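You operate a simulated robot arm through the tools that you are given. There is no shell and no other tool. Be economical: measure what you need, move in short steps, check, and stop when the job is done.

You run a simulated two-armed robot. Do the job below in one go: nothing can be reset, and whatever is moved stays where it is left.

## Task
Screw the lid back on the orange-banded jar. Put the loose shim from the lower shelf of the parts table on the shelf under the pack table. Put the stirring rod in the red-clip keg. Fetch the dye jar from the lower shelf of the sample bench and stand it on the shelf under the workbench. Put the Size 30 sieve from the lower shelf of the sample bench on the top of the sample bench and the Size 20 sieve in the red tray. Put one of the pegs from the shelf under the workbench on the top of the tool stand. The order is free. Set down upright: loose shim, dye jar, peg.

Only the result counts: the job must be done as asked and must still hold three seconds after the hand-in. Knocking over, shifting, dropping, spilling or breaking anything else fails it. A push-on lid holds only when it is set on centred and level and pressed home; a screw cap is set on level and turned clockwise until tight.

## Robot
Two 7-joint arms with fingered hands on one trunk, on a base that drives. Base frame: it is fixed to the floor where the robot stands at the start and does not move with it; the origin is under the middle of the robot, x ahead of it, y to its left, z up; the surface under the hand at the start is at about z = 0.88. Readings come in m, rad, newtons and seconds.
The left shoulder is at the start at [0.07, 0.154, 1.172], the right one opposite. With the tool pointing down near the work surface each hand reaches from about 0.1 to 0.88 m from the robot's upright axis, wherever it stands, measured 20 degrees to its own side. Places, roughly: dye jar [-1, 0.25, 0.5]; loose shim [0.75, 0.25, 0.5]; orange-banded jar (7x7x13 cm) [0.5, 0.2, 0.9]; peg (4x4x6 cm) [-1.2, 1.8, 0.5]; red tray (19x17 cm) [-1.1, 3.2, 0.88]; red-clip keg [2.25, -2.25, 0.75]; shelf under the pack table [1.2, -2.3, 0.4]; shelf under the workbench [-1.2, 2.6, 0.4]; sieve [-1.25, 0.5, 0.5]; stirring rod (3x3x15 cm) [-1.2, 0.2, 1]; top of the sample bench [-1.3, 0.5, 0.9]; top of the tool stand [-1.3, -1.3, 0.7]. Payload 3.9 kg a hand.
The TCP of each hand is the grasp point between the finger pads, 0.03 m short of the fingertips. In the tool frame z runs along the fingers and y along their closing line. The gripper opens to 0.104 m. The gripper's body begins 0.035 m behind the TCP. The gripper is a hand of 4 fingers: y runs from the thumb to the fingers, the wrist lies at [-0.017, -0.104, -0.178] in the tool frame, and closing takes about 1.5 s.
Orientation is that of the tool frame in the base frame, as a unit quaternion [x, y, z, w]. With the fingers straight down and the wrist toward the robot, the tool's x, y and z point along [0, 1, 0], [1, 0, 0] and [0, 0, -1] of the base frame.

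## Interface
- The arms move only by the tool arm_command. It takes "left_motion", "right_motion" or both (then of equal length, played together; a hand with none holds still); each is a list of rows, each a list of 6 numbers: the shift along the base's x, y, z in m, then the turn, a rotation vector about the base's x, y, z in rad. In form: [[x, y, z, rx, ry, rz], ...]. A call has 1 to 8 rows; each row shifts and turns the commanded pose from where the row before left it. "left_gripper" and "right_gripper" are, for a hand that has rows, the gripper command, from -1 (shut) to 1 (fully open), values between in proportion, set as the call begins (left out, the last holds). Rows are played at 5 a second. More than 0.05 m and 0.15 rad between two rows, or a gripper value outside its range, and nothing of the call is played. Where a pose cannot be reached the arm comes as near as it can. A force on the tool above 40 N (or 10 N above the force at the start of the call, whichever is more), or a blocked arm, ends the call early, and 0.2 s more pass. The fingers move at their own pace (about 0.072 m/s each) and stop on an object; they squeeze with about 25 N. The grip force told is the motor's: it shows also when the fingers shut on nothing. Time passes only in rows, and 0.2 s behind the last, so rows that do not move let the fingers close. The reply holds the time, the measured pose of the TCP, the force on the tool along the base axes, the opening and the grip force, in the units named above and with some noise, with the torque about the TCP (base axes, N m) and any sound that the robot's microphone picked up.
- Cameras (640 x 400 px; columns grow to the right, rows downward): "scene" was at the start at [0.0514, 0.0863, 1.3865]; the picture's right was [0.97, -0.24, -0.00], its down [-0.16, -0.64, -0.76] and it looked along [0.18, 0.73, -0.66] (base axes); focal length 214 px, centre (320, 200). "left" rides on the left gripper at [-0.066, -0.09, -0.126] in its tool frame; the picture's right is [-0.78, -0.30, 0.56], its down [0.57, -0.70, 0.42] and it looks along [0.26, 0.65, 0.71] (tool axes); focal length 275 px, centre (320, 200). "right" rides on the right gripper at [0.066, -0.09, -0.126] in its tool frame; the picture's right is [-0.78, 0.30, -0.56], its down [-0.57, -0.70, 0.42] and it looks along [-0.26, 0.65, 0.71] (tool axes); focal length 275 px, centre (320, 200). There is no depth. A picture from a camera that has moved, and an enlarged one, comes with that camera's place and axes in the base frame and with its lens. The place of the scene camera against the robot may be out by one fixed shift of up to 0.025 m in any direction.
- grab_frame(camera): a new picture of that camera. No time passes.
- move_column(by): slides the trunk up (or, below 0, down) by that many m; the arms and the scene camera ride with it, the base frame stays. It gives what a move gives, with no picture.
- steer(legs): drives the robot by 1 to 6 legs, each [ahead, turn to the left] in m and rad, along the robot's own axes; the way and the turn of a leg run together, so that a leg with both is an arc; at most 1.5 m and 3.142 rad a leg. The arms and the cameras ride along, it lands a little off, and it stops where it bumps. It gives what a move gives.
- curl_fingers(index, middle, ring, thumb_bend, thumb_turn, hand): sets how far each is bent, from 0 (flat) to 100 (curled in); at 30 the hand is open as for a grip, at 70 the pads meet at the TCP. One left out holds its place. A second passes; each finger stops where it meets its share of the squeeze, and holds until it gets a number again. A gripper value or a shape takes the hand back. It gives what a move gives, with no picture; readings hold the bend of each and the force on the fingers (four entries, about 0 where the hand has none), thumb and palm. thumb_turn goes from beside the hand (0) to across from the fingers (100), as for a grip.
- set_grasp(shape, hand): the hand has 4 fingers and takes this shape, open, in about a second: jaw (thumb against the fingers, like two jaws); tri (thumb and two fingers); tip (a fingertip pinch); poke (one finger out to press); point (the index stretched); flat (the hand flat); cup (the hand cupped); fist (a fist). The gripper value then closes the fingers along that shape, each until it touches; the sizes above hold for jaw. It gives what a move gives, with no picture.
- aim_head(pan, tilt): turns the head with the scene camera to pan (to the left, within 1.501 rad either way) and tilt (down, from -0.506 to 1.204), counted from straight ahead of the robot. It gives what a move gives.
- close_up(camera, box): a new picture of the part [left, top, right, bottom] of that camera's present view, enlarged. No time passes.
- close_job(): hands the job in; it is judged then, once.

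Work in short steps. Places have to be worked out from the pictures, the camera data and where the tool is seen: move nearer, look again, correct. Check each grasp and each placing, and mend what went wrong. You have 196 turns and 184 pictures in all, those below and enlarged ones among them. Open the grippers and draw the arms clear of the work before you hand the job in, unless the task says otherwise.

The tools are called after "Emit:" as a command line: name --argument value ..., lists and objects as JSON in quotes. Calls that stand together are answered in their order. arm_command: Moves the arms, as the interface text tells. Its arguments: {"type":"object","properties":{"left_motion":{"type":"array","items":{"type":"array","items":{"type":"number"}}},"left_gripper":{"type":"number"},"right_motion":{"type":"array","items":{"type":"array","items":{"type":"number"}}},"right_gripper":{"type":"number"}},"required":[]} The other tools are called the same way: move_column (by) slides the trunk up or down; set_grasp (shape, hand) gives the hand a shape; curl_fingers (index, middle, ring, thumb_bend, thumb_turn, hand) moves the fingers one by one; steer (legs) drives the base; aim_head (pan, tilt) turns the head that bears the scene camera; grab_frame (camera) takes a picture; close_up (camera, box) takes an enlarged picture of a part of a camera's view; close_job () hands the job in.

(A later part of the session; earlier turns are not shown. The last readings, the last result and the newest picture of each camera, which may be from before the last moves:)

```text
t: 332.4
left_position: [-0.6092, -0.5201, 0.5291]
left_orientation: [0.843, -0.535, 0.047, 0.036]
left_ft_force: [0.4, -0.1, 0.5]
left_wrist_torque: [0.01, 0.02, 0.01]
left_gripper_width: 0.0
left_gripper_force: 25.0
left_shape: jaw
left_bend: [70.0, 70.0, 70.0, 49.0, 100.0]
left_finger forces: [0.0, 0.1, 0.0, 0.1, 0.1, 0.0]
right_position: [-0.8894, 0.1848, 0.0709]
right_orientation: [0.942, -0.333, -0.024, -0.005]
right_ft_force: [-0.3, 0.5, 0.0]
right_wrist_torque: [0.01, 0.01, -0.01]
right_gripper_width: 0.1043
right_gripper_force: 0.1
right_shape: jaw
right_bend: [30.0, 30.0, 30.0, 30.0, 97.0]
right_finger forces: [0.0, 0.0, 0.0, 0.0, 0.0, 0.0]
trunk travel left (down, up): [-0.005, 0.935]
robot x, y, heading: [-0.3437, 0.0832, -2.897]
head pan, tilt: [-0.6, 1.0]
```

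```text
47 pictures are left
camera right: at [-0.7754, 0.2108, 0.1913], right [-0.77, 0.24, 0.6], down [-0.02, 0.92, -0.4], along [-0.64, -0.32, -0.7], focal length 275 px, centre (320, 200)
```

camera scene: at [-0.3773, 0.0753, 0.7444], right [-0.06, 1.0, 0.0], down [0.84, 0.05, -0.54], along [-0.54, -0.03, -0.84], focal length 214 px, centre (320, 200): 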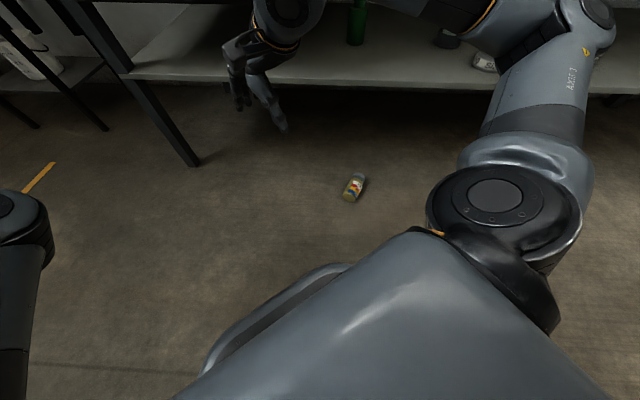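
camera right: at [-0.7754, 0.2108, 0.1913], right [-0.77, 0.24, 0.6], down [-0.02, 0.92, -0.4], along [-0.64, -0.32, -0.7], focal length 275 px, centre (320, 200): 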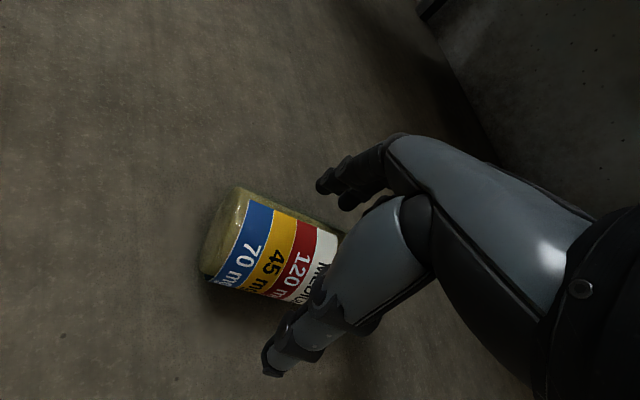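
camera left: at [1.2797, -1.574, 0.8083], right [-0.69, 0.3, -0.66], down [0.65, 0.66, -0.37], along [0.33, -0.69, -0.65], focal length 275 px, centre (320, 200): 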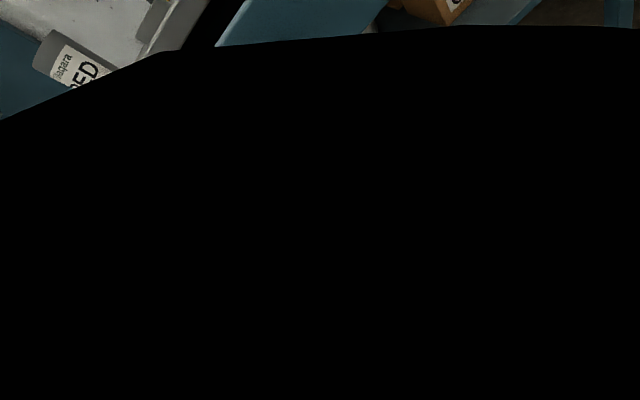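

Shift 1 cm toward the jar's middle, descend to z≈0.042 and close.

Emit:
arm_command --right_motion '[[0.012, -0.004, -0.012, 0, 0, 0], [0, 0, -0.012, 0, 0, 0], [0, 0, -0.005, 0, 0, 0]]'

Emit:
arm_command --right_motion '[[0, 0, 0, 0, 0, 0], [0, 0, 0, 0, 0, 0], [0, 0, 0, 0, 0, 0], [0, 0, 0, 0, 0, 0], [0, 0, 0, 0, 0, 0], [0, 0, 0, 0, 0, 0]]' --right_gripper -1

Emit:
arm_command --right_motion '[[0, 0, 0.03, 0, 0, 0], [0, 0, 0.04, 0, 0, 0], [0, 0, 0.04, 0, 0, 0], [0, 0, 0.04, 0, 0, 0]]'

Emit:
grab_frame --camera "right"

```text
t: 333.2
left_position: [-0.6097, -0.5199, 0.5282]
left_orientation: [0.843, -0.535, 0.046, 0.036]
left_ft_force: [0.1, -0.2, 0.0]
left_wrist_torque: [-0.01, 0.02, -0.03]
left_gripper_width: 0.0
left_gripper_force: 25.1
left_shape: jaw
left_bend: [70.0, 70.0, 70.0, 49.0, 100.0]
left_finger forces: [0.0, 0.0, 0.0, 0.1, 0.0, 0.1]
right_position: [-0.8778, 0.181, 0.0417]
right_orientation: [0.942, -0.334, -0.024, -0.004]
right_ft_force: [-0.3, -0.2, 0.0]
right_wrist_torque: [0.03, 0.03, -0.03]
right_gripper_width: 0.1041
right_gripper_force: 0.2
right_shape: jaw
right_bend: [30.0, 30.0, 30.0, 30.0, 97.0]
right_finger forces: [0.0, 0.0, 0.1, 0.0, 0.0, 0.0]
trunk travel left (down, up): [-0.005, 0.935]
robot x, y, heading: [-0.3452, 0.0819, -2.897]
head pan, tilt: [-0.6, 1.0]
```

```text
t: 334.6
left_position: [-0.6102, -0.5203, 0.528]
left_orientation: [0.843, -0.535, 0.045, 0.037]
left_ft_force: [0.0, -0.2, 0.1]
left_wrist_torque: [-0.01, -0.01, 0.0]
left_gripper_width: 0.0
left_gripper_force: 24.4
left_shape: jaw
left_bend: [70.0, 70.0, 70.0, 49.0, 100.0]
left_finger forces: [0.0, 0.0, 0.0, 0.0, 0.0, 0.0]
right_position: [-0.8773, 0.1814, 0.0409]
right_orientation: [0.942, -0.334, -0.024, -0.006]
right_ft_force: [-0.2, -0.5, 0.0]
right_wrist_torque: [0.0, -0.04, -0.03]
right_gripper_width: 0.0551
right_gripper_force: 24.8
right_shape: jaw
right_bend: [73.0, 37.0, 31.0, 72.0, 100.0]
right_finger forces: [12.7, 6.4, 2.8, 0.0, 21.1, 0.0]
trunk travel left (down, up): [-0.005, 0.935]
robot x, y, heading: [-0.3439, 0.0835, -2.895]
head pan, tilt: [-0.6, 1.0]
```

```text
t: 335.6
left_position: [-0.6095, -0.5201, 0.529]
left_orientation: [0.843, -0.534, 0.047, 0.037]
left_ft_force: [-0.2, -0.1, -0.7]
left_wrist_torque: [0.01, -0.03, 0.02]
left_gripper_width: 0.0002
left_gripper_force: 25.3
left_shape: jaw
left_bend: [70.0, 70.0, 70.0, 49.0, 100.0]
left_finger forces: [0.1, 0.1, 0.1, 0.0, 0.0, 0.0]
right_position: [-0.877, 0.1816, 0.1912]
right_orientation: [0.942, -0.334, -0.023, -0.005]
right_ft_force: [0.8, 0.9, -3.9]
right_wrist_torque: [-0.01, -0.03, -0.02]
right_gripper_width: 0.0552
right_gripper_force: 24.3
right_shape: jaw
right_bend: [73.0, 37.0, 31.0, 72.0, 100.0]
right_finger forces: [12.7, 6.4, 2.9, 0.0, 21.1, 0.1]
trunk travel left (down, up): [-0.005, 0.935]
robot x, y, heading: [-0.3491, 0.086, -2.897]
head pan, tilt: [-0.6, 1.0]
```

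```text
46 pictures are left
camera right: at [-0.7635, 0.2072, 0.3121], right [-0.77, 0.24, 0.59], down [-0.02, 0.92, -0.4], along [-0.64, -0.32, -0.7], focal length 275 px, centre (320, 200)
```

right: 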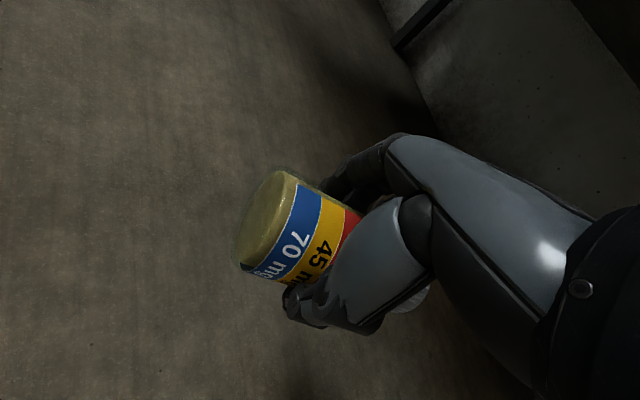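

Jar is gripped well. Now the Size 20 sieve with the left hand: back away, go round to y≈0.98 facing the bench.

Emit:
arm_command --right_motion '[[0, 0, 0.04, 0, 0, 0], [0, 0, 0.04, 0, 0, 0], [0.02, 0, 0.04, 0, 0, 0]]'

Emit:
steer --legs '[[-0.3, 0], [0, -1.815], [0.8, 0], [0, 1.571]]'

Emit:
aim_head --pan 0.1 --tilt 0.5

Emit:
arm_command --left_motion '[[0, 0, 0, 0, 0, 0], [0, 0, 0, 0, 0, 0], [0, 0, 0, 0, 0, 0], [0, 0, 0, 0, 0, 0]]' --left_gripper 1

Emit:
grab_frame --camera "scene"

```text
t: 336.4
left_position: [-0.6105, -0.5198, 0.5289]
left_orientation: [0.843, -0.535, 0.047, 0.038]
left_ft_force: [-0.6, 0.2, 0.5]
left_wrist_torque: [0.0, 0.0, -0.02]
left_gripper_width: 0.0
left_gripper_force: 24.3
left_shape: jaw
left_bend: [70.0, 70.0, 70.0, 49.0, 100.0]
left_finger forces: [0.0, 0.0, 0.1, 0.0, 0.0, 0.0]
right_position: [-0.8539, 0.1764, 0.2614]
right_orientation: [0.942, -0.334, -0.023, -0.005]
right_ft_force: [0.2, 0.6, -3.2]
right_wrist_torque: [-0.04, -0.06, 0.02]
right_gripper_width: 0.0547
right_gripper_force: 24.6
right_shape: jaw
right_bend: [73.0, 38.0, 31.0, 72.0, 100.0]
right_finger forces: [12.9, 6.3, 3.0, 0.0, 21.4, 0.0]
right hand out of reach, approached as far as the arm can: row 1, 2
trunk travel left (down, up): [-0.005, 0.935]
robot x, y, heading: [-0.3464, 0.0835, -2.892]
head pan, tilt: [-0.6, 1.0]
```

```text
t: 342.6
left_position: [-0.5865, 0.5446, 0.5274]
left_orientation: [-0.113, 0.992, -0.001, -0.059]
left_ft_force: [-0.2, -1.0, -0.2]
left_wrist_torque: [0.03, 0.0, 0.0]
left_gripper_width: 0.0
left_gripper_force: 24.7
left_shape: jaw
left_bend: [70.0, 70.0, 70.0, 49.0, 100.0]
left_finger forces: [0.0, 0.0, 0.1, 0.1, 0.0, 0.0]
right_position: [0.1464, 0.6306, 0.2589]
right_orientation: [-0.336, 0.942, 0.007, 0.023]
right_ft_force: [-0.4, 0.7, -3.2]
right_wrist_torque: [-0.01, 0.01, -0.03]
right_gripper_width: 0.0548
right_gripper_force: 24.3
right_shape: jaw
right_bend: [73.0, 38.0, 31.0, 72.0, 100.0]
right_finger forces: [12.9, 6.2, 3.0, 0.1, 21.3, 0.0]
trunk travel left (down, up): [-0.005, 0.935]
robot x, y, heading: [-0.0526, 0.1556, 1.612]
head pan, tilt: [-0.6, 1.0]
stopped in leg 2: the robot was blocked; the commanded pose is now the measured one
```

```text
t: 343.7
left_position: [-0.587, 0.545, 0.5264]
left_orientation: [-0.111, 0.992, -0.002, -0.058]
left_ft_force: [0.0, 0.0, -0.5]
left_wrist_torque: [0.01, 0.01, -0.02]
left_gripper_width: 0.0
left_gripper_force: 24.9
left_shape: jaw
left_bend: [70.0, 70.0, 70.0, 49.0, 100.0]
left_finger forces: [0.0, 0.1, 0.0, 0.1, 0.1, 0.1]
right_position: [0.1466, 0.6327, 0.2588]
right_orientation: [-0.334, 0.942, 0.008, 0.023]
right_ft_force: [0.0, 0.3, -3.9]
right_wrist_torque: [-0.05, 0.0, -0.03]
right_gripper_width: 0.0546
right_gripper_force: 25.0
right_shape: jaw
right_bend: [73.0, 38.0, 31.0, 72.0, 100.0]
right_finger forces: [12.9, 6.3, 3.0, 0.0, 21.2, 0.0]
trunk travel left (down, up): [-0.005, 0.935]
robot x, y, heading: [-0.0517, 0.1543, 1.608]
head pan, tilt: [0.099, 0.499]
```

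```text
t: 344.7
left_position: [-0.5868, 0.5449, 0.5266]
left_orientation: [-0.111, 0.992, -0.002, -0.058]
left_ft_force: [0.3, 1.0, -0.3]
left_wrist_torque: [-0.03, -0.04, -0.01]
left_gripper_width: 0.1034
left_gripper_force: 0.1
left_shape: jaw
left_bend: [30.0, 30.0, 30.0, 30.0, 97.0]
left_finger forces: [0.1, 0.0, 0.1, 0.1, 0.1, 0.1]
right_position: [0.1466, 0.6307, 0.2591]
right_orientation: [-0.333, 0.943, 0.007, 0.024]
right_ft_force: [-0.3, 0.2, -2.9]
right_wrist_torque: [-0.04, -0.01, 0.02]
right_gripper_width: 0.0547
right_gripper_force: 24.4
right_shape: jaw
right_bend: [73.0, 38.0, 31.0, 72.0, 100.0]
right_finger forces: [12.9, 6.2, 3.1, 0.0, 21.3, 0.0]
trunk travel left (down, up): [-0.005, 0.935]
robot x, y, heading: [-0.0536, 0.1563, 1.607]
head pan, tilt: [0.099, 0.499]
```

```text
45 pictures are left
camera scene: at [-0.0887, 0.3031, 0.7849], right [0.99, 0.14, 0.0], down [0.07, -0.48, -0.88], along [-0.12, 0.87, -0.48], focal length 214 px, centre (320, 200)
```

scene: 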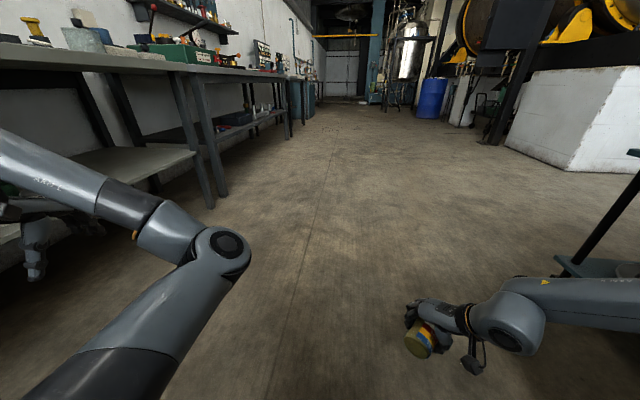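

The turn ended blocked just before the last bit (right elbow near the parts table). I veer left to stay clear and continue.

Emit:
steer --legs '[[0, 0.145], [0.84, 0], [0, 1.39]]'

Emit:
aim_head --pan 0.1 --tilt 0.6

Emit:
grab_frame --camera "left"

Emit:
grab_frame --camera "scene"

```text
t: 353.2
left_position: [-0.6045, 0.4553, 0.5291]
left_orientation: [0.775, -0.63, 0.041, 0.041]
left_ft_force: [0.8, -0.1, 1.6]
left_wrist_torque: [0.01, -0.01, 0.02]
left_gripper_width: 0.1036
left_gripper_force: 0.2
left_shape: jaw
left_bend: [30.0, 30.0, 30.0, 30.0, 97.0]
left_finger forces: [0.0, 0.1, 0.0, 0.1, 0.0, 0.1]
right_position: [-0.6779, 1.1884, 0.2594]
right_orientation: [0.898, -0.439, -0.022, -0.009]
right_ft_force: [0.5, 0.0, -3.5]
right_wrist_torque: [-0.02, -0.05, -0.04]
right_gripper_width: 0.0543
right_gripper_force: 25.1
right_shape: jaw
right_bend: [73.0, 38.0, 31.0, 72.0, 100.0]
right_finger forces: [12.7, 6.1, 2.8, 0.0, 21.1, 0.1]
trunk travel left (down, up): [-0.005, 0.935]
robot x, y, heading: [-0.2067, 0.9799, -3.123]
head pan, tilt: [0.099, 0.499]
```

```text
t: 353.9
left_position: [-0.6046, 0.4554, 0.5287]
left_orientation: [0.774, -0.63, 0.042, 0.042]
left_ft_force: [0.0, 0.3, 0.5]
left_wrist_torque: [-0.03, -0.05, -0.01]
left_gripper_width: 0.1036
left_gripper_force: 0.1
left_shape: jaw
left_bend: [30.0, 30.0, 30.0, 30.0, 97.0]
left_finger forces: [0.0, 0.0, 0.0, 0.0, 0.0, 0.0]
right_position: [-0.6791, 1.1894, 0.2598]
right_orientation: [0.898, -0.438, -0.023, -0.01]
right_ft_force: [0.4, 0.2, -4.3]
right_wrist_torque: [0.02, -0.04, 0.02]
right_gripper_width: 0.0549
right_gripper_force: 25.5
right_shape: jaw
right_bend: [73.0, 38.0, 31.0, 72.0, 100.0]
right_finger forces: [12.7, 6.1, 3.0, 0.0, 21.0, 0.1]
trunk travel left (down, up): [-0.005, 0.935]
robot x, y, heading: [-0.2107, 0.9816, -3.125]
head pan, tilt: [0.099, 0.6]
```

```text
44 pictures are left
camera left: at [-0.5325, 0.5526, 0.644], right [0.14, 0.75, -0.65], down [0.81, -0.46, -0.36], along [-0.57, -0.47, -0.67], focal length 275 px, centre (320, 200)
```

left: 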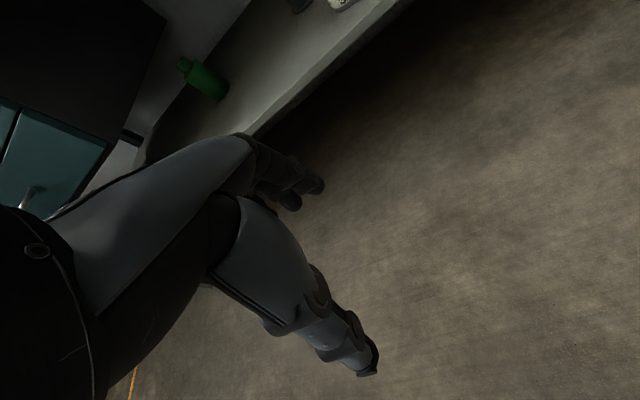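

```text
43 pictures are left
camera scene: at [-0.3645, 0.9728, 0.7764], right [-0.11, 0.99, 0.0], down [0.56, 0.06, -0.83], along [-0.82, -0.09, -0.56], focal length 214 px, centre (320, 200)
```

scene: 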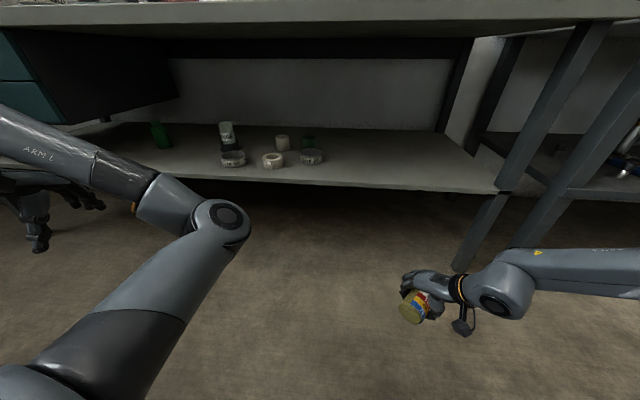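

Sieve "Size 20" is at ≈(−1.15, 0.85). Bring the left hand in front of it, correcting its tilt.

Emit:
arm_command --left_motion '[[-0.018, 0.045, 0, 0.015, 0.001, 0], [-0.018, 0.045, 0, 0.015, 0.001, 0], [-0.018, 0.045, 0, 0.015, 0.001, 0], [-0.018, 0.045, 0, 0.015, 0.001, 0], [-0.018, 0.045, 0, 0.015, 0.001, 0], [-0.018, 0.045, 0, 0.015, 0.001, 0], [-0.018, 0.045, 0, 0.015, 0.001, 0], [-0.018, 0.045, 0, 0.015, 0.001, 0]]'

Emit:
steer --legs '[[0.2, 0]]'

Emit:
grab_frame --camera "left"

```text
t: 355.9
left_position: [-0.772, 0.7635, 0.5371]
left_orientation: [0.801, -0.597, 0.004, 0.026]
left_ft_force: [0.0, 0.0, 0.8]
left_wrist_torque: [-0.02, 0.02, 0.01]
left_gripper_width: 0.1039
left_gripper_force: 0.1
left_shape: jaw
left_bend: [30.0, 30.0, 30.0, 30.0, 97.0]
left_finger forces: [0.1, 0.0, 0.0, 0.1, 0.0, 0.1]
left hand out of reach, approached as far as the arm can: row 5, 6, 7
right_position: [-0.6784, 1.1897, 0.2611]
right_orientation: [0.898, -0.44, -0.021, -0.011]
right_ft_force: [-0.3, 0.0, -3.4]
right_wrist_torque: [-0.02, 0.01, 0.03]
right_gripper_width: 0.0548
right_gripper_force: 25.2
right_shape: jaw
right_bend: [73.0, 38.0, 31.0, 72.0, 100.0]
right_finger forces: [12.8, 6.1, 3.0, 0.0, 20.9, 0.0]
trunk travel left (down, up): [-0.005, 0.935]
robot x, y, heading: [-0.2066, 0.9788, -3.129]
head pan, tilt: [0.099, 0.6]
stopped in row 8 (left hand): the arm was blocked; the commanded pose is now the measured one
```

```text
t: 357.5
left_position: [-0.9725, 0.7604, 0.5373]
left_orientation: [0.801, -0.598, 0.003, 0.024]
left_ft_force: [-0.9, 0.3, 0.0]
left_wrist_torque: [0.02, 0.01, -0.02]
left_gripper_width: 0.1036
left_gripper_force: 0.1
left_shape: jaw
left_bend: [30.0, 30.0, 30.0, 30.0, 97.0]
left_finger forces: [0.0, 0.0, 0.0, 0.0, 0.0, 0.0]
right_position: [-0.8783, 1.1851, 0.2598]
right_orientation: [0.898, -0.439, -0.022, -0.01]
right_ft_force: [0.0, -0.6, -3.6]
right_wrist_torque: [-0.03, -0.07, 0.02]
right_gripper_width: 0.0547
right_gripper_force: 25.0
right_shape: jaw
right_bend: [73.0, 38.0, 31.0, 72.0, 100.0]
right_finger forces: [12.9, 6.1, 3.0, 0.0, 20.9, 0.0]
trunk travel left (down, up): [-0.005, 0.935]
robot x, y, heading: [-0.406, 0.976, -3.127]
head pan, tilt: [0.099, 0.6]
```

```text
42 pictures are left
camera left: at [-0.9028, 0.8535, 0.6578], right [0.05, 0.8, -0.59], down [0.82, -0.37, -0.43], along [-0.56, -0.47, -0.68], focal length 275 px, centre (320, 200)
```

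left: 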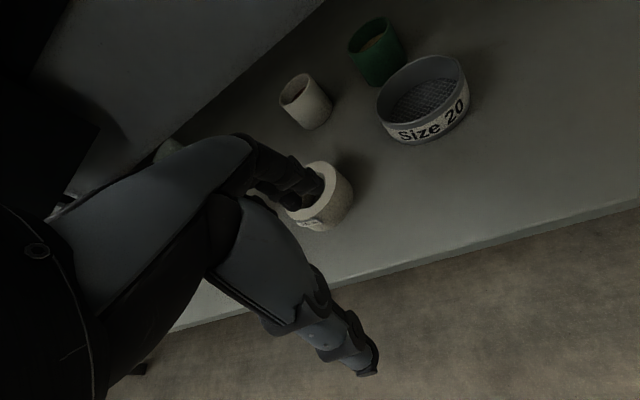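

Confirmed "Size 20" at ≈(−1.14, 0.845). Move the left hand above it.

Emit:
arm_command --left_motion '[[-0.033, 0.017, 0, 0, 0, 0], [-0.033, 0.017, 0, 0, 0, 0], [-0.033, 0.017, 0, 0, 0, 0], [-0.033, 0.017, 0, 0, 0, 0], [-0.033, 0.017, 0, 0, 0, 0], [0, 0, 0, 0, 0, 0]]'

Emit:
grab_frame --camera "left"

```text
t: 358.9
left_position: [-1.1358, 0.8447, 0.5375]
left_orientation: [0.802, -0.597, 0.002, 0.024]
left_ft_force: [-0.3, -0.1, 0.1]
left_wrist_torque: [0.01, 0.01, 0.0]
left_gripper_width: 0.1039
left_gripper_force: 0.0
left_shape: jaw
left_bend: [30.0, 30.0, 30.0, 30.0, 97.0]
left_finger forces: [0.1, 0.0, 0.0, 0.0, 0.0, 0.0]
right_position: [-0.8788, 1.1846, 0.2599]
right_orientation: [0.898, -0.439, -0.022, -0.011]
right_ft_force: [0.8, 0.7, -3.6]
right_wrist_torque: [0.0, -0.02, -0.03]
right_gripper_width: 0.0547
right_gripper_force: 25.1
right_shape: jaw
right_bend: [73.0, 38.0, 31.0, 72.0, 100.0]
right_finger forces: [12.7, 6.1, 3.0, 0.0, 21.0, 0.0]
trunk travel left (down, up): [-0.005, 0.935]
robot x, y, heading: [-0.4052, 0.9755, -3.124]
head pan, tilt: [0.099, 0.6]
```

```text
41 pictures are left
camera left: at [-1.0671, 0.9397, 0.6585], right [0.05, 0.8, -0.59], down [0.82, -0.37, -0.43], along [-0.56, -0.47, -0.68], focal length 275 px, centre (320, 200)
```

left: 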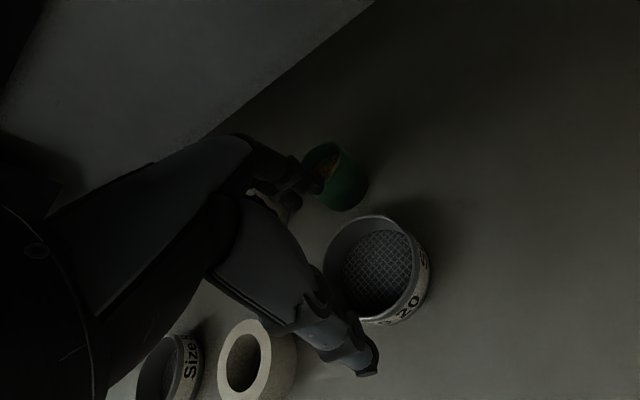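

Shift (−10, +9.5 mm) and descend to grasp height.

Emit:
arm_command --left_motion '[[-0.0095, 0.009, 0, 0, 0, 0], [0, 0, -0.02, 0, 0, 0], [0, 0, -0.02, 0, 0, 0]]'

Emit:
grab_frame --camera "left"

```text
t: 359.7
left_position: [-1.1459, 0.8524, 0.4978]
left_orientation: [0.802, -0.597, 0.002, 0.024]
left_ft_force: [-0.2, -0.7, 0.0]
left_wrist_torque: [-0.01, 0.02, 0.0]
left_gripper_width: 0.1038
left_gripper_force: 0.0
left_shape: jaw
left_bend: [30.0, 30.0, 30.0, 30.0, 97.0]
left_finger forces: [0.0, 0.1, 0.0, 0.0, 0.0, 0.0]
right_position: [-0.8783, 1.185, 0.2604]
right_orientation: [0.898, -0.439, -0.022, -0.01]
right_ft_force: [-0.1, 0.0, -2.5]
right_wrist_torque: [0.0, -0.04, 0.02]
right_gripper_width: 0.0545
right_gripper_force: 24.8
right_shape: jaw
right_bend: [73.0, 38.0, 31.0, 72.0, 100.0]
right_finger forces: [12.6, 6.2, 2.9, 0.0, 20.9, 0.0]
trunk travel left (down, up): [-0.005, 0.935]
robot x, y, heading: [-0.4075, 0.9758, -3.126]
head pan, tilt: [0.099, 0.6]
```

```text
40 pictures are left
camera left: at [-1.0766, 0.9472, 0.6176], right [0.05, 0.8, -0.59], down [0.82, -0.37, -0.43], along [-0.56, -0.47, -0.68], focal length 275 px, centre (320, 200)
```

left: 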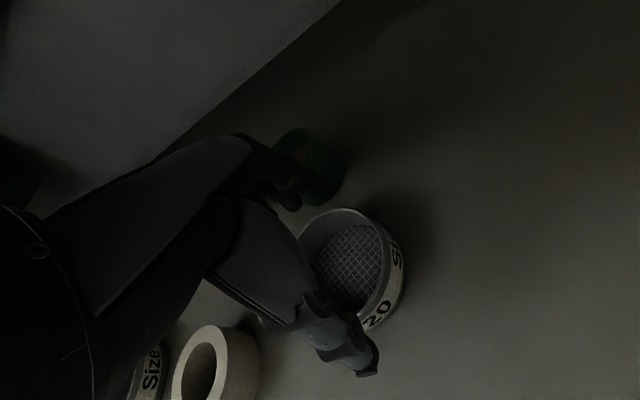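

Small +4 mm in y, descend to 0.463 and close.

Emit:
arm_command --left_motion '[[0, 0.004, -0.012, 0, 0, 0], [0, 0, -0.012, 0, 0, 0], [0, 0, -0.01, 0, 0, 0]]'

Emit:
arm_command --left_motion '[[0, 0, 0, 0, 0, 0], [0, 0, 0, 0, 0, 0], [0, 0, 0, 0, 0, 0], [0, 0, 0, 0, 0, 0], [0, 0, 0, 0, 0, 0], [0, 0, 0, 0, 0, 0]]' --left_gripper -1

Emit:
arm_command --left_motion '[[0, 0, 0.02, 0, 0, 0], [0, 0, 0.02, 0, 0, 0]]'

Emit:
grab_frame --camera "left"

```text
t: 360.5
left_position: [-1.1457, 0.8563, 0.4645]
left_orientation: [0.801, -0.598, 0.003, 0.024]
left_ft_force: [-0.9, 0.9, 0.0]
left_wrist_torque: [0.05, 0.03, 0.01]
left_gripper_width: 0.104
left_gripper_force: 0.0
left_shape: jaw
left_bend: [30.0, 30.0, 30.0, 30.0, 97.0]
left_finger forces: [0.8, 0.0, 0.0, 0.0, 0.0, 0.0]
right_position: [-0.8793, 1.186, 0.2605]
right_orientation: [0.898, -0.439, -0.022, -0.01]
right_ft_force: [-0.3, 0.2, -3.6]
right_wrist_torque: [0.0, -0.06, 0.0]
right_gripper_width: 0.0547
right_gripper_force: 24.6
right_shape: jaw
right_bend: [73.0, 38.0, 31.0, 72.0, 100.0]
right_finger forces: [12.6, 6.0, 2.9, 0.1, 20.8, 0.0]
trunk travel left (down, up): [-0.005, 0.935]
robot x, y, heading: [-0.4084, 0.9754, -3.124]
head pan, tilt: [0.099, 0.6]
```

```text
t: 361.9
left_position: [-1.1469, 0.8578, 0.465]
left_orientation: [0.802, -0.597, 0.003, 0.024]
left_ft_force: [0.4, 1.2, 0.3]
left_wrist_torque: [0.01, -0.02, 0.0]
left_gripper_width: 0.0812
left_gripper_force: 24.7
left_shape: jaw
left_bend: [40.0, 34.0, 32.0, 56.0, 98.0]
left_finger forces: [8.5, 8.2, 4.9, 0.0, 17.6, 0.0]
right_position: [-0.8799, 1.1842, 0.26]
right_orientation: [0.898, -0.439, -0.023, -0.009]
right_ft_force: [-0.8, 0.0, -2.8]
right_wrist_torque: [0.0, -0.05, 0.04]
right_gripper_width: 0.0549
right_gripper_force: 25.0
right_shape: jaw
right_bend: [73.0, 38.0, 31.0, 72.0, 100.0]
right_finger forces: [12.7, 6.1, 2.9, 0.0, 20.9, 0.1]
trunk travel left (down, up): [-0.005, 0.935]
robot x, y, heading: [-0.4043, 0.9765, -3.128]
head pan, tilt: [0.099, 0.6]
```

```text
t: 362.5
left_position: [-1.1461, 0.8581, 0.5037]
left_orientation: [0.801, -0.598, 0.003, 0.024]
left_ft_force: [0.5, 0.6, -0.9]
left_wrist_torque: [0.03, 0.01, -0.03]
left_gripper_width: 0.081
left_gripper_force: 25.0
left_shape: jaw
left_bend: [40.0, 34.0, 32.0, 56.0, 98.0]
left_finger forces: [8.1, 8.3, 4.7, 0.0, 17.4, 0.0]
right_position: [-0.8784, 1.1851, 0.2598]
right_orientation: [0.898, -0.439, -0.023, -0.01]
right_ft_force: [-0.6, 1.1, -2.9]
right_wrist_torque: [0.0, -0.05, -0.01]
right_gripper_width: 0.0546
right_gripper_force: 24.7
right_shape: jaw
right_bend: [73.0, 38.0, 31.0, 72.0, 100.0]
right_finger forces: [12.7, 6.1, 2.9, 0.0, 21.0, 0.0]
trunk travel left (down, up): [-0.005, 0.935]
robot x, y, heading: [-0.4096, 0.9733, -3.124]
head pan, tilt: [0.099, 0.6]
```

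```text
39 pictures are left
camera left: at [-1.0773, 0.9519, 0.6236], right [0.05, 0.8, -0.59], down [0.83, -0.37, -0.43], along [-0.56, -0.47, -0.68], focal length 275 px, centre (320, 200)
```

left: 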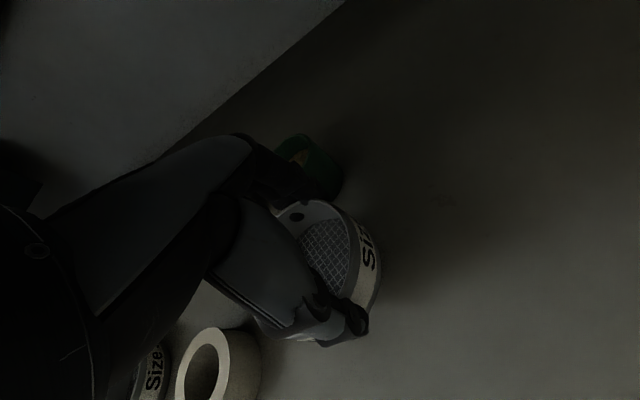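

Size 20 sieve is held. Back out and drive to the workbench.

Emit:
arm_command --left_motion '[[0.03, -0.005, 0.01, 0, 0, 0], [0.04, -0.01, 0.005, 0, 0, 0], [0.04, -0.01, 0, 0, 0, 0]]'

Emit:
steer --legs '[[-0.3, 0], [0, -1.58], [1.45, 0], [0, 1.571]]'

Emit:
aim_head --pan 0 --tilt 0.45

Emit:
grab_frame --camera "scene"

```text
t: 363.3
left_position: [-1.0349, 0.8318, 0.5196]
left_orientation: [0.802, -0.597, 0.002, 0.025]
left_ft_force: [0.8, -0.6, -0.8]
left_wrist_torque: [0.03, 0.0, 0.02]
left_gripper_width: 0.081
left_gripper_force: 24.6
left_shape: jaw
left_bend: [40.0, 34.0, 32.0, 56.0, 98.0]
left_finger forces: [8.1, 8.3, 4.8, 0.0, 17.4, 0.0]
right_position: [-0.8775, 1.1865, 0.2604]
right_orientation: [0.898, -0.439, -0.021, -0.009]
right_ft_force: [-0.1, -0.4, -3.7]
right_wrist_torque: [-0.01, -0.03, 0.0]
right_gripper_width: 0.0547
right_gripper_force: 25.0
right_shape: jaw
right_bend: [73.0, 38.0, 31.0, 72.0, 100.0]
right_finger forces: [12.7, 6.0, 2.8, 0.1, 20.9, 0.1]
trunk travel left (down, up): [-0.005, 0.935]
robot x, y, heading: [-0.4035, 0.9752, -3.126]
head pan, tilt: [0.099, 0.6]
```

```text
t: 379.8
left_position: [-0.7227, 2.3005, 0.5193]
left_orientation: [0.791, -0.611, 0.002, 0.025]
left_ft_force: [-0.3, -0.1, -1.6]
left_wrist_torque: [-0.02, -0.01, -0.01]
left_gripper_width: 0.0807
left_gripper_force: 24.8
left_shape: jaw
left_bend: [40.0, 34.0, 32.0, 57.0, 98.0]
left_finger forces: [8.2, 8.3, 4.6, 0.0, 16.6, 0.0]
right_position: [-0.5549, 2.6481, 0.2604]
right_orientation: [0.891, -0.454, -0.022, -0.01]
right_ft_force: [-0.4, 0.3, -2.8]
right_wrist_torque: [-0.02, -0.06, 0.0]
right_gripper_width: 0.0546
right_gripper_force: 24.8
right_shape: jaw
right_bend: [73.0, 38.0, 31.0, 72.0, 100.0]
right_finger forces: [12.5, 6.1, 3.0, 0.0, 20.7, 0.0]
trunk travel left (down, up): [-0.005, 0.935]
robot x, y, heading: [-0.0969, 2.4228, 3.125]
head pan, tilt: [0.099, 0.6]
```

```text
t: 380.5
left_position: [-0.7227, 2.3007, 0.5189]
left_orientation: [0.791, -0.611, 0.002, 0.024]
left_ft_force: [0.6, -0.5, -0.7]
left_wrist_torque: [0.02, 0.01, -0.02]
left_gripper_width: 0.0806
left_gripper_force: 24.7
left_shape: jaw
left_bend: [40.0, 34.0, 32.0, 57.0, 98.0]
left_finger forces: [8.3, 8.4, 4.6, 0.0, 16.5, 0.1]
right_position: [-0.5543, 2.6478, 0.261]
right_orientation: [0.891, -0.454, -0.021, -0.01]
right_ft_force: [0.2, 0.6, -4.2]
right_wrist_torque: [0.03, -0.03, -0.02]
right_gripper_width: 0.0544
right_gripper_force: 24.9
right_shape: jaw
right_bend: [73.0, 38.0, 31.0, 72.0, 100.0]
right_finger forces: [12.6, 6.1, 3.0, 0.0, 20.8, 0.1]
trunk travel left (down, up): [-0.005, 0.935]
robot x, y, heading: [-0.0902, 2.4214, 3.124]
head pan, tilt: [0.0, 0.45]
```

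```text
38 pictures are left
camera scene: at [-0.2517, 2.4299, 0.7898], right [0.02, 1.0, 0.0], down [0.44, -0.01, -0.9], along [-0.9, 0.02, -0.44], focal length 214 px, centre (320, 200)
```

scene: 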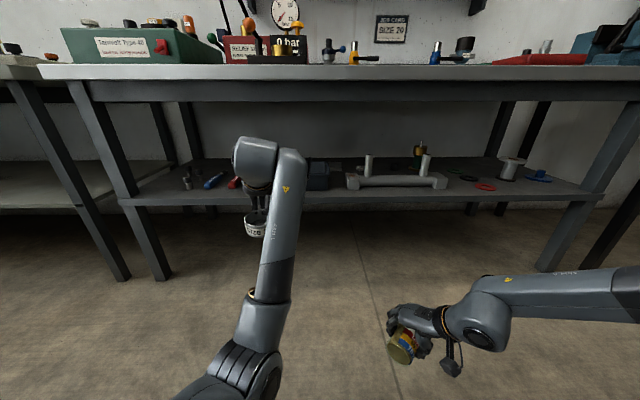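

Zoom on the workbench shelf.

Emit:
close_up --camera "scene" --box '[120, 120, 360, 220]'

Emit:
close_up --camera "scene" --box '[360, 50, 620, 220]'

```text
2.67 times, centred on (240, 170) of scene
camera zoom: at [-0.2517, 2.4299, 0.7898], right [0.02, 1.0, 0.0], down [0.44, -0.01, -0.9], along [-0.9, 0.02, -0.44], focal length 572 px, centre (533, 280)
```

zoom: 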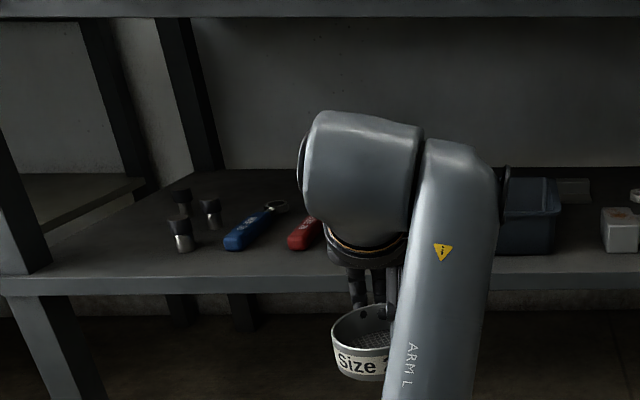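

```text
2.35 times, centred on (490, 135) of scene
camera zoom: at [-0.2517, 2.4299, 0.7898], right [0.02, 1.0, 0.0], down [0.44, -0.01, -0.9], along [-0.9, 0.02, -0.44], focal length 505 px, centre (-80, 353)
```

zoom: 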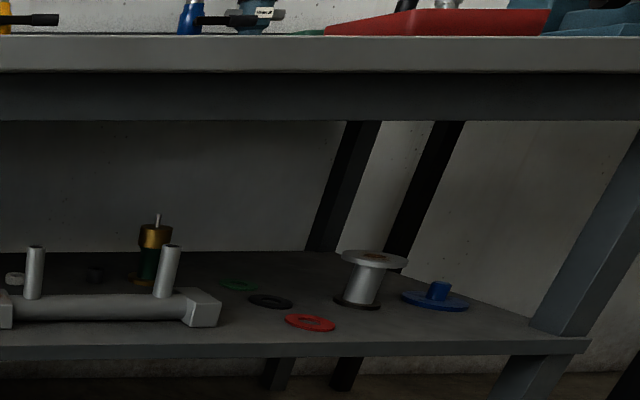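

Pegs are at the left end of the shelf (≈(−1.13, 1.88)). Now I turn the right hand so the jar stands upright (fingers horizontal), raising it.

Emit:
arm_command --right_motion '[[0, 0, 0.03, 0.1157, 0.0841, 0], [0, 0, 0.03, 0.1157, 0.0841, 0], [0, 0, 0.03, 0.1157, 0.0841, 0], [0, 0, 0.03, 0.1157, 0.0841, 0], [0, 0, 0.03, 0.1157, 0.0841, 0], [0, 0, 0.03, 0.1157, 0.0841, 0], [0, 0, 0.02, 0.1157, 0.0841, 0], [0, 0, 0.02, 0.1157, 0.0841, 0]]'

Emit:
arm_command --right_motion '[[0, 0, 0.01, 0.1157, 0.0841, 0], [0, 0, 0.01, 0.1157, 0.0841, 0], [0, 0, 0, 0.1, 0.0727, 0]]'

Emit:
grab_frame --camera "right"

```text
t: 382.3
left_position: [-0.7231, 2.3014, 0.5187]
left_orientation: [0.791, -0.611, 0.003, 0.025]
left_ft_force: [0.0, 0.8, -1.4]
left_wrist_torque: [-0.01, -0.02, 0.0]
left_gripper_width: 0.0805
left_gripper_force: 24.7
left_shape: jaw
left_bend: [40.0, 34.0, 32.0, 57.0, 98.0]
left_finger forces: [8.2, 8.3, 4.8, 0.0, 16.4, 0.0]
right_position: [-0.555, 2.6485, 0.4798]
right_orientation: [0.737, -0.376, -0.499, -0.257]
right_ft_force: [-0.1, 0.8, -3.5]
right_wrist_torque: [-0.03, -0.02, -0.02]
right_gripper_width: 0.0539
right_gripper_force: 25.1
right_shape: jaw
right_bend: [73.0, 38.0, 32.0, 73.0, 99.0]
right_finger forces: [12.8, 6.0, 3.0, 0.0, 20.3, 0.0]
trunk travel left (down, up): [-0.005, 0.935]
robot x, y, heading: [-0.0899, 2.4238, 3.123]
head pan, tilt: [0.0, 0.45]
```

```text
t: 383.1
left_position: [-0.7231, 2.3001, 0.52]
left_orientation: [0.791, -0.611, 0.003, 0.025]
left_ft_force: [0.4, 0.6, -0.5]
left_wrist_torque: [0.02, 0.0, 0.0]
left_gripper_width: 0.0808
left_gripper_force: 24.8
left_shape: jaw
left_bend: [40.0, 34.0, 32.0, 57.0, 98.0]
left_finger forces: [8.2, 8.1, 4.6, 0.0, 16.5, 0.0]
right_position: [-0.553, 2.6484, 0.4984]
right_orientation: [-0.621, 0.316, 0.64, 0.325]
right_ft_force: [-0.2, -0.4, -3.2]
right_wrist_torque: [-0.01, -0.05, 0.03]
right_gripper_width: 0.0537
right_gripper_force: 25.2
right_shape: jaw
right_bend: [73.0, 38.0, 32.0, 73.0, 99.0]
right_finger forces: [12.7, 5.7, 2.8, 0.0, 19.9, 0.0]
trunk travel left (down, up): [-0.005, 0.935]
robot x, y, heading: [-0.0952, 2.4244, 3.122]
head pan, tilt: [0.0, 0.45]
```

```text
35 pictures are left
camera right: at [-0.4079, 2.6017, 0.4291], right [0.1, -0.64, 0.76], down [0.33, 0.74, 0.58], along [-0.94, 0.19, 0.29], focal length 275 px, centre (320, 200)
```

right: 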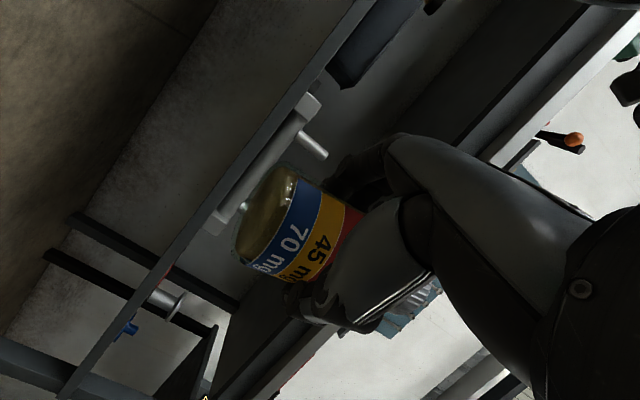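

The jar sits ~27° off in the grip. I roll the hand about its pointing axis by 0.48 rad and yaw it forward.

Emit:
arm_command --right_motion '[[0, 0, 0, -0.0711, 0.0976, 0.0035], [0, 0, 0, -0.0711, 0.0976, 0.0035], [0, 0, 0, -0.0711, 0.0976, 0.0035], [0, 0, 0, -0.0711, 0.0976, 0.0035], [0, 0, 0, 0, 0, 0.14], [0, 0, 0, 0, 0, 0.14], [0, 0, 0, 0, 0, 0.14], [0, 0, 0, 0, 0, 0.14]]'

Emit:
close_up --camera "scene" --box '[340, 130, 560, 300]'

```text
t: 384.9
left_position: [-0.7232, 2.3002, 0.5195]
left_orientation: [0.791, -0.612, 0.002, 0.025]
left_ft_force: [-0.6, -0.3, -0.1]
left_wrist_torque: [0.04, -0.01, -0.01]
left_gripper_width: 0.0804
left_gripper_force: 24.9
left_shape: jaw
left_bend: [40.0, 34.0, 32.0, 57.0, 98.0]
left_finger forces: [8.3, 8.3, 4.7, 0.0, 16.5, 0.0]
right_position: [-0.5663, 2.5698, 0.4751]
right_orientation: [-0.631, 0.292, 0.718, -0.036]
right_ft_force: [0.2, 0.4, -4.3]
right_wrist_torque: [0.02, -0.03, -0.01]
right_gripper_width: 0.0537
right_gripper_force: 24.8
right_shape: jaw
right_bend: [73.0, 39.0, 32.0, 73.0, 99.0]
right_finger forces: [12.7, 5.2, 2.9, 0.0, 21.1, 0.1]
right hand out of reach, approached as far as the arm can: row 6, 7, 8
trunk travel left (down, up): [-0.005, 0.935]
robot x, y, heading: [-0.094, 2.4224, 3.126]
head pan, tilt: [0.0, 0.45]
```

```text
2.35 times, centred on (450, 215) of scene
camera zoom: at [-0.2517, 2.4298, 0.7899], right [0.02, 1.0, 0.0], down [0.44, -0.01, -0.9], along [-0.9, 0.02, -0.44], focal length 505 px, centre (14, 165)
```

zoom: 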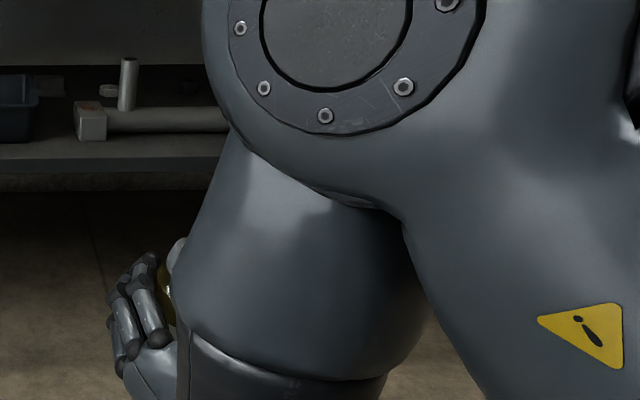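

By computation the jar's axis is vertical now; check with the wrist camera.

Emit:
grab_frame --camera "right"

```text
33 pictures are left
camera right: at [-0.4332, 2.5716, 0.3707], right [0.58, -0.13, 0.81], down [-0.06, 0.98, 0.19], along [-0.81, -0.16, 0.56], focal length 275 px, centre (320, 200)
```

right: 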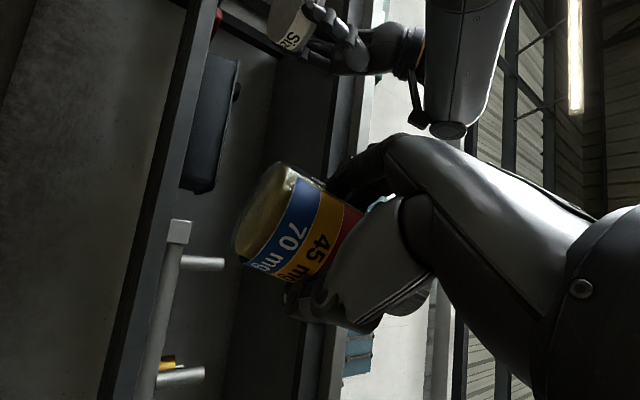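

Jar is upright in the hand. I check the free shelf space with the left wrist camera.

Emit:
grab_frame --camera "left"

```text
32 pictures are left
camera left: at [-0.6502, 2.3917, 0.6389], right [0.08, 0.8, -0.59], down [0.81, -0.39, -0.43], along [-0.58, -0.45, -0.68], focal length 275 px, centre (320, 200)
```

left: 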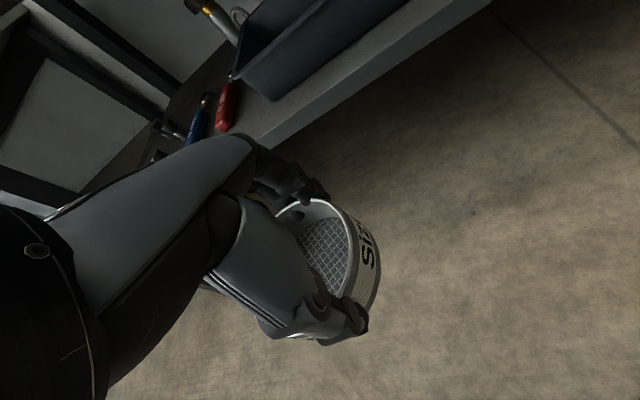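

I'll place the sieve in the red tray first. Raise the trunk and drive to y≈3.3.

Emit:
move_column --by 0.4

Emit:
move_column --by 0.25

Emit:
steer --legs '[[0, -1.555], [0.9, 0], [0, 1.571]]'

Emit:
aim_head --pan 0 --tilt 0.7

Emit:
grab_frame --camera "scene"

```text
t: 388.7
left_position: [-0.7228, 2.2994, 0.9187]
left_orientation: [0.791, -0.611, 0.003, 0.024]
left_ft_force: [-0.4, 0.2, -0.9]
left_wrist_torque: [-0.01, 0.0, -0.02]
left_gripper_width: 0.0806
left_gripper_force: 24.7
left_shape: jaw
left_bend: [40.0, 34.0, 32.0, 57.0, 98.0]
left_finger forces: [8.1, 8.3, 4.7, 0.1, 16.5, 0.0]
right_position: [-0.5655, 2.572, 0.8766]
right_orientation: [-0.631, 0.293, 0.718, -0.036]
right_ft_force: [-0.1, -0.4, -2.9]
right_wrist_torque: [0.01, -0.04, 0.02]
right_gripper_width: 0.0533
right_gripper_force: 24.8
right_shape: jaw
right_bend: [73.0, 39.0, 32.0, 73.0, 99.0]
right_finger forces: [12.9, 5.0, 2.9, 0.1, 20.8, 0.1]
trunk travel left (down, up): [-0.405, 0.535]
robot x, y, heading: [-0.0924, 2.4237, 3.126]
head pan, tilt: [0.0, 0.45]
```

```text
t: 391.3
left_position: [-0.7242, 2.3003, 1.1695]
left_orientation: [0.791, -0.611, 0.002, 0.024]
left_ft_force: [0.0, 0.7, -1.2]
left_wrist_torque: [0.04, -0.02, 0.0]
left_gripper_width: 0.0803
left_gripper_force: 25.1
left_shape: jaw
left_bend: [40.0, 34.0, 32.0, 57.0, 98.0]
left_finger forces: [8.1, 8.2, 4.9, 0.1, 16.4, 0.0]
right_position: [-0.5676, 2.5724, 1.1249]
right_orientation: [-0.631, 0.293, 0.718, -0.036]
right_ft_force: [0.9, -0.5, -3.9]
right_wrist_torque: [-0.02, -0.04, 0.03]
right_gripper_width: 0.0533
right_gripper_force: 24.7
right_shape: jaw
right_bend: [73.0, 39.0, 32.0, 73.0, 99.0]
right_finger forces: [12.7, 5.1, 3.0, 0.0, 20.8, 0.0]
trunk travel left (down, up): [-0.655, 0.285]
robot x, y, heading: [-0.0879, 2.4218, 3.119]
head pan, tilt: [0.0, 0.45]
```

```text
t: 403.7
left_position: [-0.714, 3.1846, 1.169]
left_orientation: [0.797, -0.604, 0.003, 0.025]
left_ft_force: [0.2, -0.1, -1.1]
left_wrist_torque: [0.01, 0.03, 0.02]
left_gripper_width: 0.0804
left_gripper_force: 25.2
left_shape: jaw
left_bend: [41.0, 34.0, 32.0, 57.0, 98.0]
left_finger forces: [8.3, 8.2, 4.4, 0.1, 15.8, 0.0]
right_position: [-0.5605, 3.458, 1.1258]
right_orientation: [-0.633, 0.287, 0.718, -0.043]
right_ft_force: [-0.3, 0.3, -4.5]
right_wrist_torque: [0.03, -0.07, -0.01]
right_gripper_width: 0.0534
right_gripper_force: 25.2
right_shape: jaw
right_bend: [73.0, 39.0, 32.0, 73.0, 99.0]
right_finger forces: [12.4, 5.0, 2.9, 0.0, 20.4, 0.0]
trunk travel left (down, up): [-0.655, 0.285]
robot x, y, heading: [-0.0799, 3.3196, 3.137]
head pan, tilt: [0.0, 0.45]
```

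```text
t: 404.4
left_position: [-0.712, 3.1839, 1.1692]
left_orientation: [0.796, -0.604, 0.002, 0.024]
left_ft_force: [-0.3, 0.0, -1.3]
left_wrist_torque: [0.03, 0.01, 0.0]
left_gripper_width: 0.0801
left_gripper_force: 25.2
left_shape: jaw
left_bend: [41.0, 34.0, 32.0, 57.0, 98.0]
left_finger forces: [8.3, 8.2, 4.4, 0.1, 15.9, 0.0]
right_position: [-0.561, 3.459, 1.125]
right_orientation: [-0.634, 0.286, 0.717, -0.043]
right_ft_force: [0.5, -0.4, -4.2]
right_wrist_torque: [-0.01, -0.03, -0.03]
right_gripper_width: 0.0534
right_gripper_force: 25.1
right_shape: jaw
right_bend: [73.0, 39.0, 32.0, 73.0, 99.0]
right_finger forces: [12.4, 5.0, 2.9, 0.0, 20.5, 0.1]
trunk travel left (down, up): [-0.655, 0.285]
robot x, y, heading: [-0.0845, 3.3187, 3.138]
head pan, tilt: [0.0, 0.7]
```

```text
31 pictures are left
camera scene: at [-0.2371, 3.3231, 1.4177], right [0.0, 1.0, 0.0], down [0.64, 0.0, -0.76], along [-0.76, 0.0, -0.64], focal length 214 px, centre (320, 200)
```

scene: 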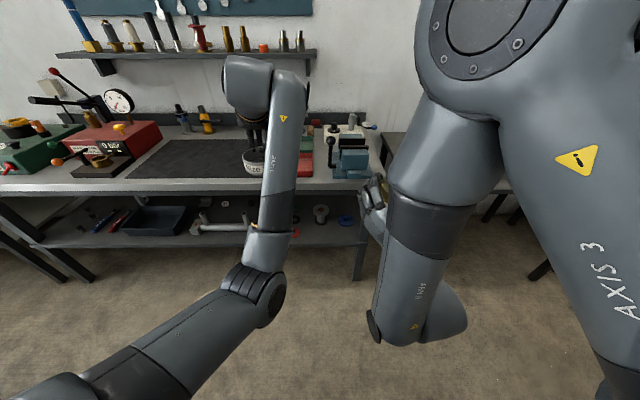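

Drive 0.3 m ahead and look with the left camera for the red tray.

Emit:
steer --legs '[[0.3, 0]]'

Emit:
grab_frame --camera "left"

```text
t: 406.5
left_position: [-1.0154, 3.1852, 1.1709]
left_orientation: [0.796, -0.605, 0.002, 0.024]
left_ft_force: [-0.6, 0.3, -2.0]
left_wrist_torque: [0.02, 0.0, 0.0]
left_gripper_width: 0.0802
left_gripper_force: 25.3
left_shape: jaw
left_bend: [41.0, 34.0, 32.0, 57.0, 98.0]
left_finger forces: [8.2, 8.2, 4.5, 0.0, 15.9, 0.1]
right_position: [-0.8635, 3.4605, 1.125]
right_orientation: [-0.633, 0.288, 0.717, -0.042]
right_ft_force: [-0.4, -0.5, -2.9]
right_wrist_torque: [0.0, -0.02, 0.01]
right_gripper_width: 0.0535
right_gripper_force: 24.9
right_shape: jaw
right_bend: [73.0, 39.0, 32.0, 73.0, 99.0]
right_finger forces: [12.4, 5.1, 3.0, 0.1, 20.4, 0.0]
trunk travel left (down, up): [-0.655, 0.285]
robot x, y, heading: [-0.3892, 3.3177, 3.141]
head pan, tilt: [0.0, 0.7]
```

```text
30 pictures are left
camera left: at [-0.9448, 3.2791, 1.2894], right [0.06, 0.8, -0.59], down [0.82, -0.38, -0.43], along [-0.57, -0.46, -0.68], focal length 275 px, centre (320, 200)
```

left: 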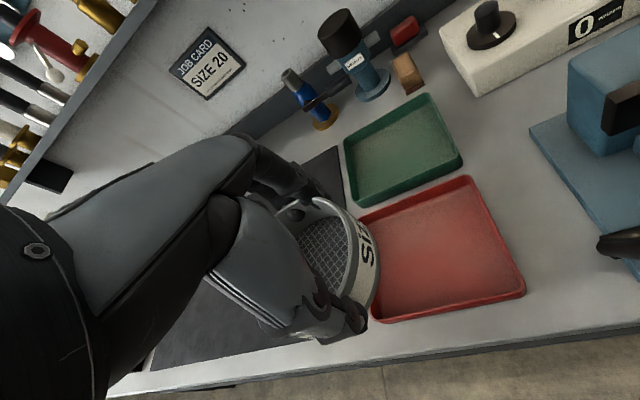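

Red tray centre ≈(−1.103, 3.196). Move over it and lower.

Emit:
arm_command --left_motion '[[-0.03, 0.004, -0.01, 0, 0, 0], [-0.03, 0.004, -0.03, 0, 0, 0], [-0.028, 0.003, -0.035, 0, 0, 0], [0, 0, -0.045, 0, 0, 0], [0, 0, -0.045, 0, 0, 0], [0, 0, -0.045, 0, 0, 0], [0, 0, -0.02, 0, 0, 0]]'

Emit:
grab_frame --camera "left"

```text
t: 408.1
left_position: [-1.1029, 3.1964, 0.9383]
left_orientation: [0.796, -0.605, 0.002, 0.025]
left_ft_force: [-0.4, 0.7, -1.8]
left_wrist_torque: [0.03, 0.01, 0.02]
left_gripper_width: 0.0798
left_gripper_force: 24.9
left_shape: jaw
left_bend: [41.0, 34.0, 32.0, 57.0, 98.0]
left_finger forces: [8.2, 8.2, 4.6, 0.0, 15.9, 0.0]
right_position: [-0.8636, 3.4596, 1.127]
right_orientation: [-0.633, 0.287, 0.718, -0.041]
right_ft_force: [0.1, 0.1, -3.9]
right_wrist_torque: [-0.01, -0.01, -0.01]
right_gripper_width: 0.0534
right_gripper_force: 25.2
right_shape: jaw
right_bend: [73.0, 39.0, 32.0, 73.0, 99.0]
right_finger forces: [12.4, 5.0, 2.9, 0.0, 20.3, 0.0]
trunk travel left (down, up): [-0.655, 0.285]
robot x, y, heading: [-0.3871, 3.32, 3.142]
head pan, tilt: [0.0, 0.7]
```

```text
29 pictures are left
camera left: at [-1.0334, 3.2905, 1.0593], right [0.06, 0.8, -0.59], down [0.82, -0.38, -0.43], along [-0.57, -0.46, -0.68], focal length 275 px, centre (320, 200)
```

left: 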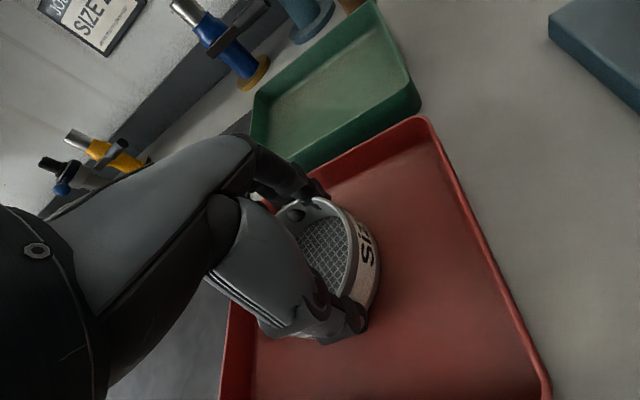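

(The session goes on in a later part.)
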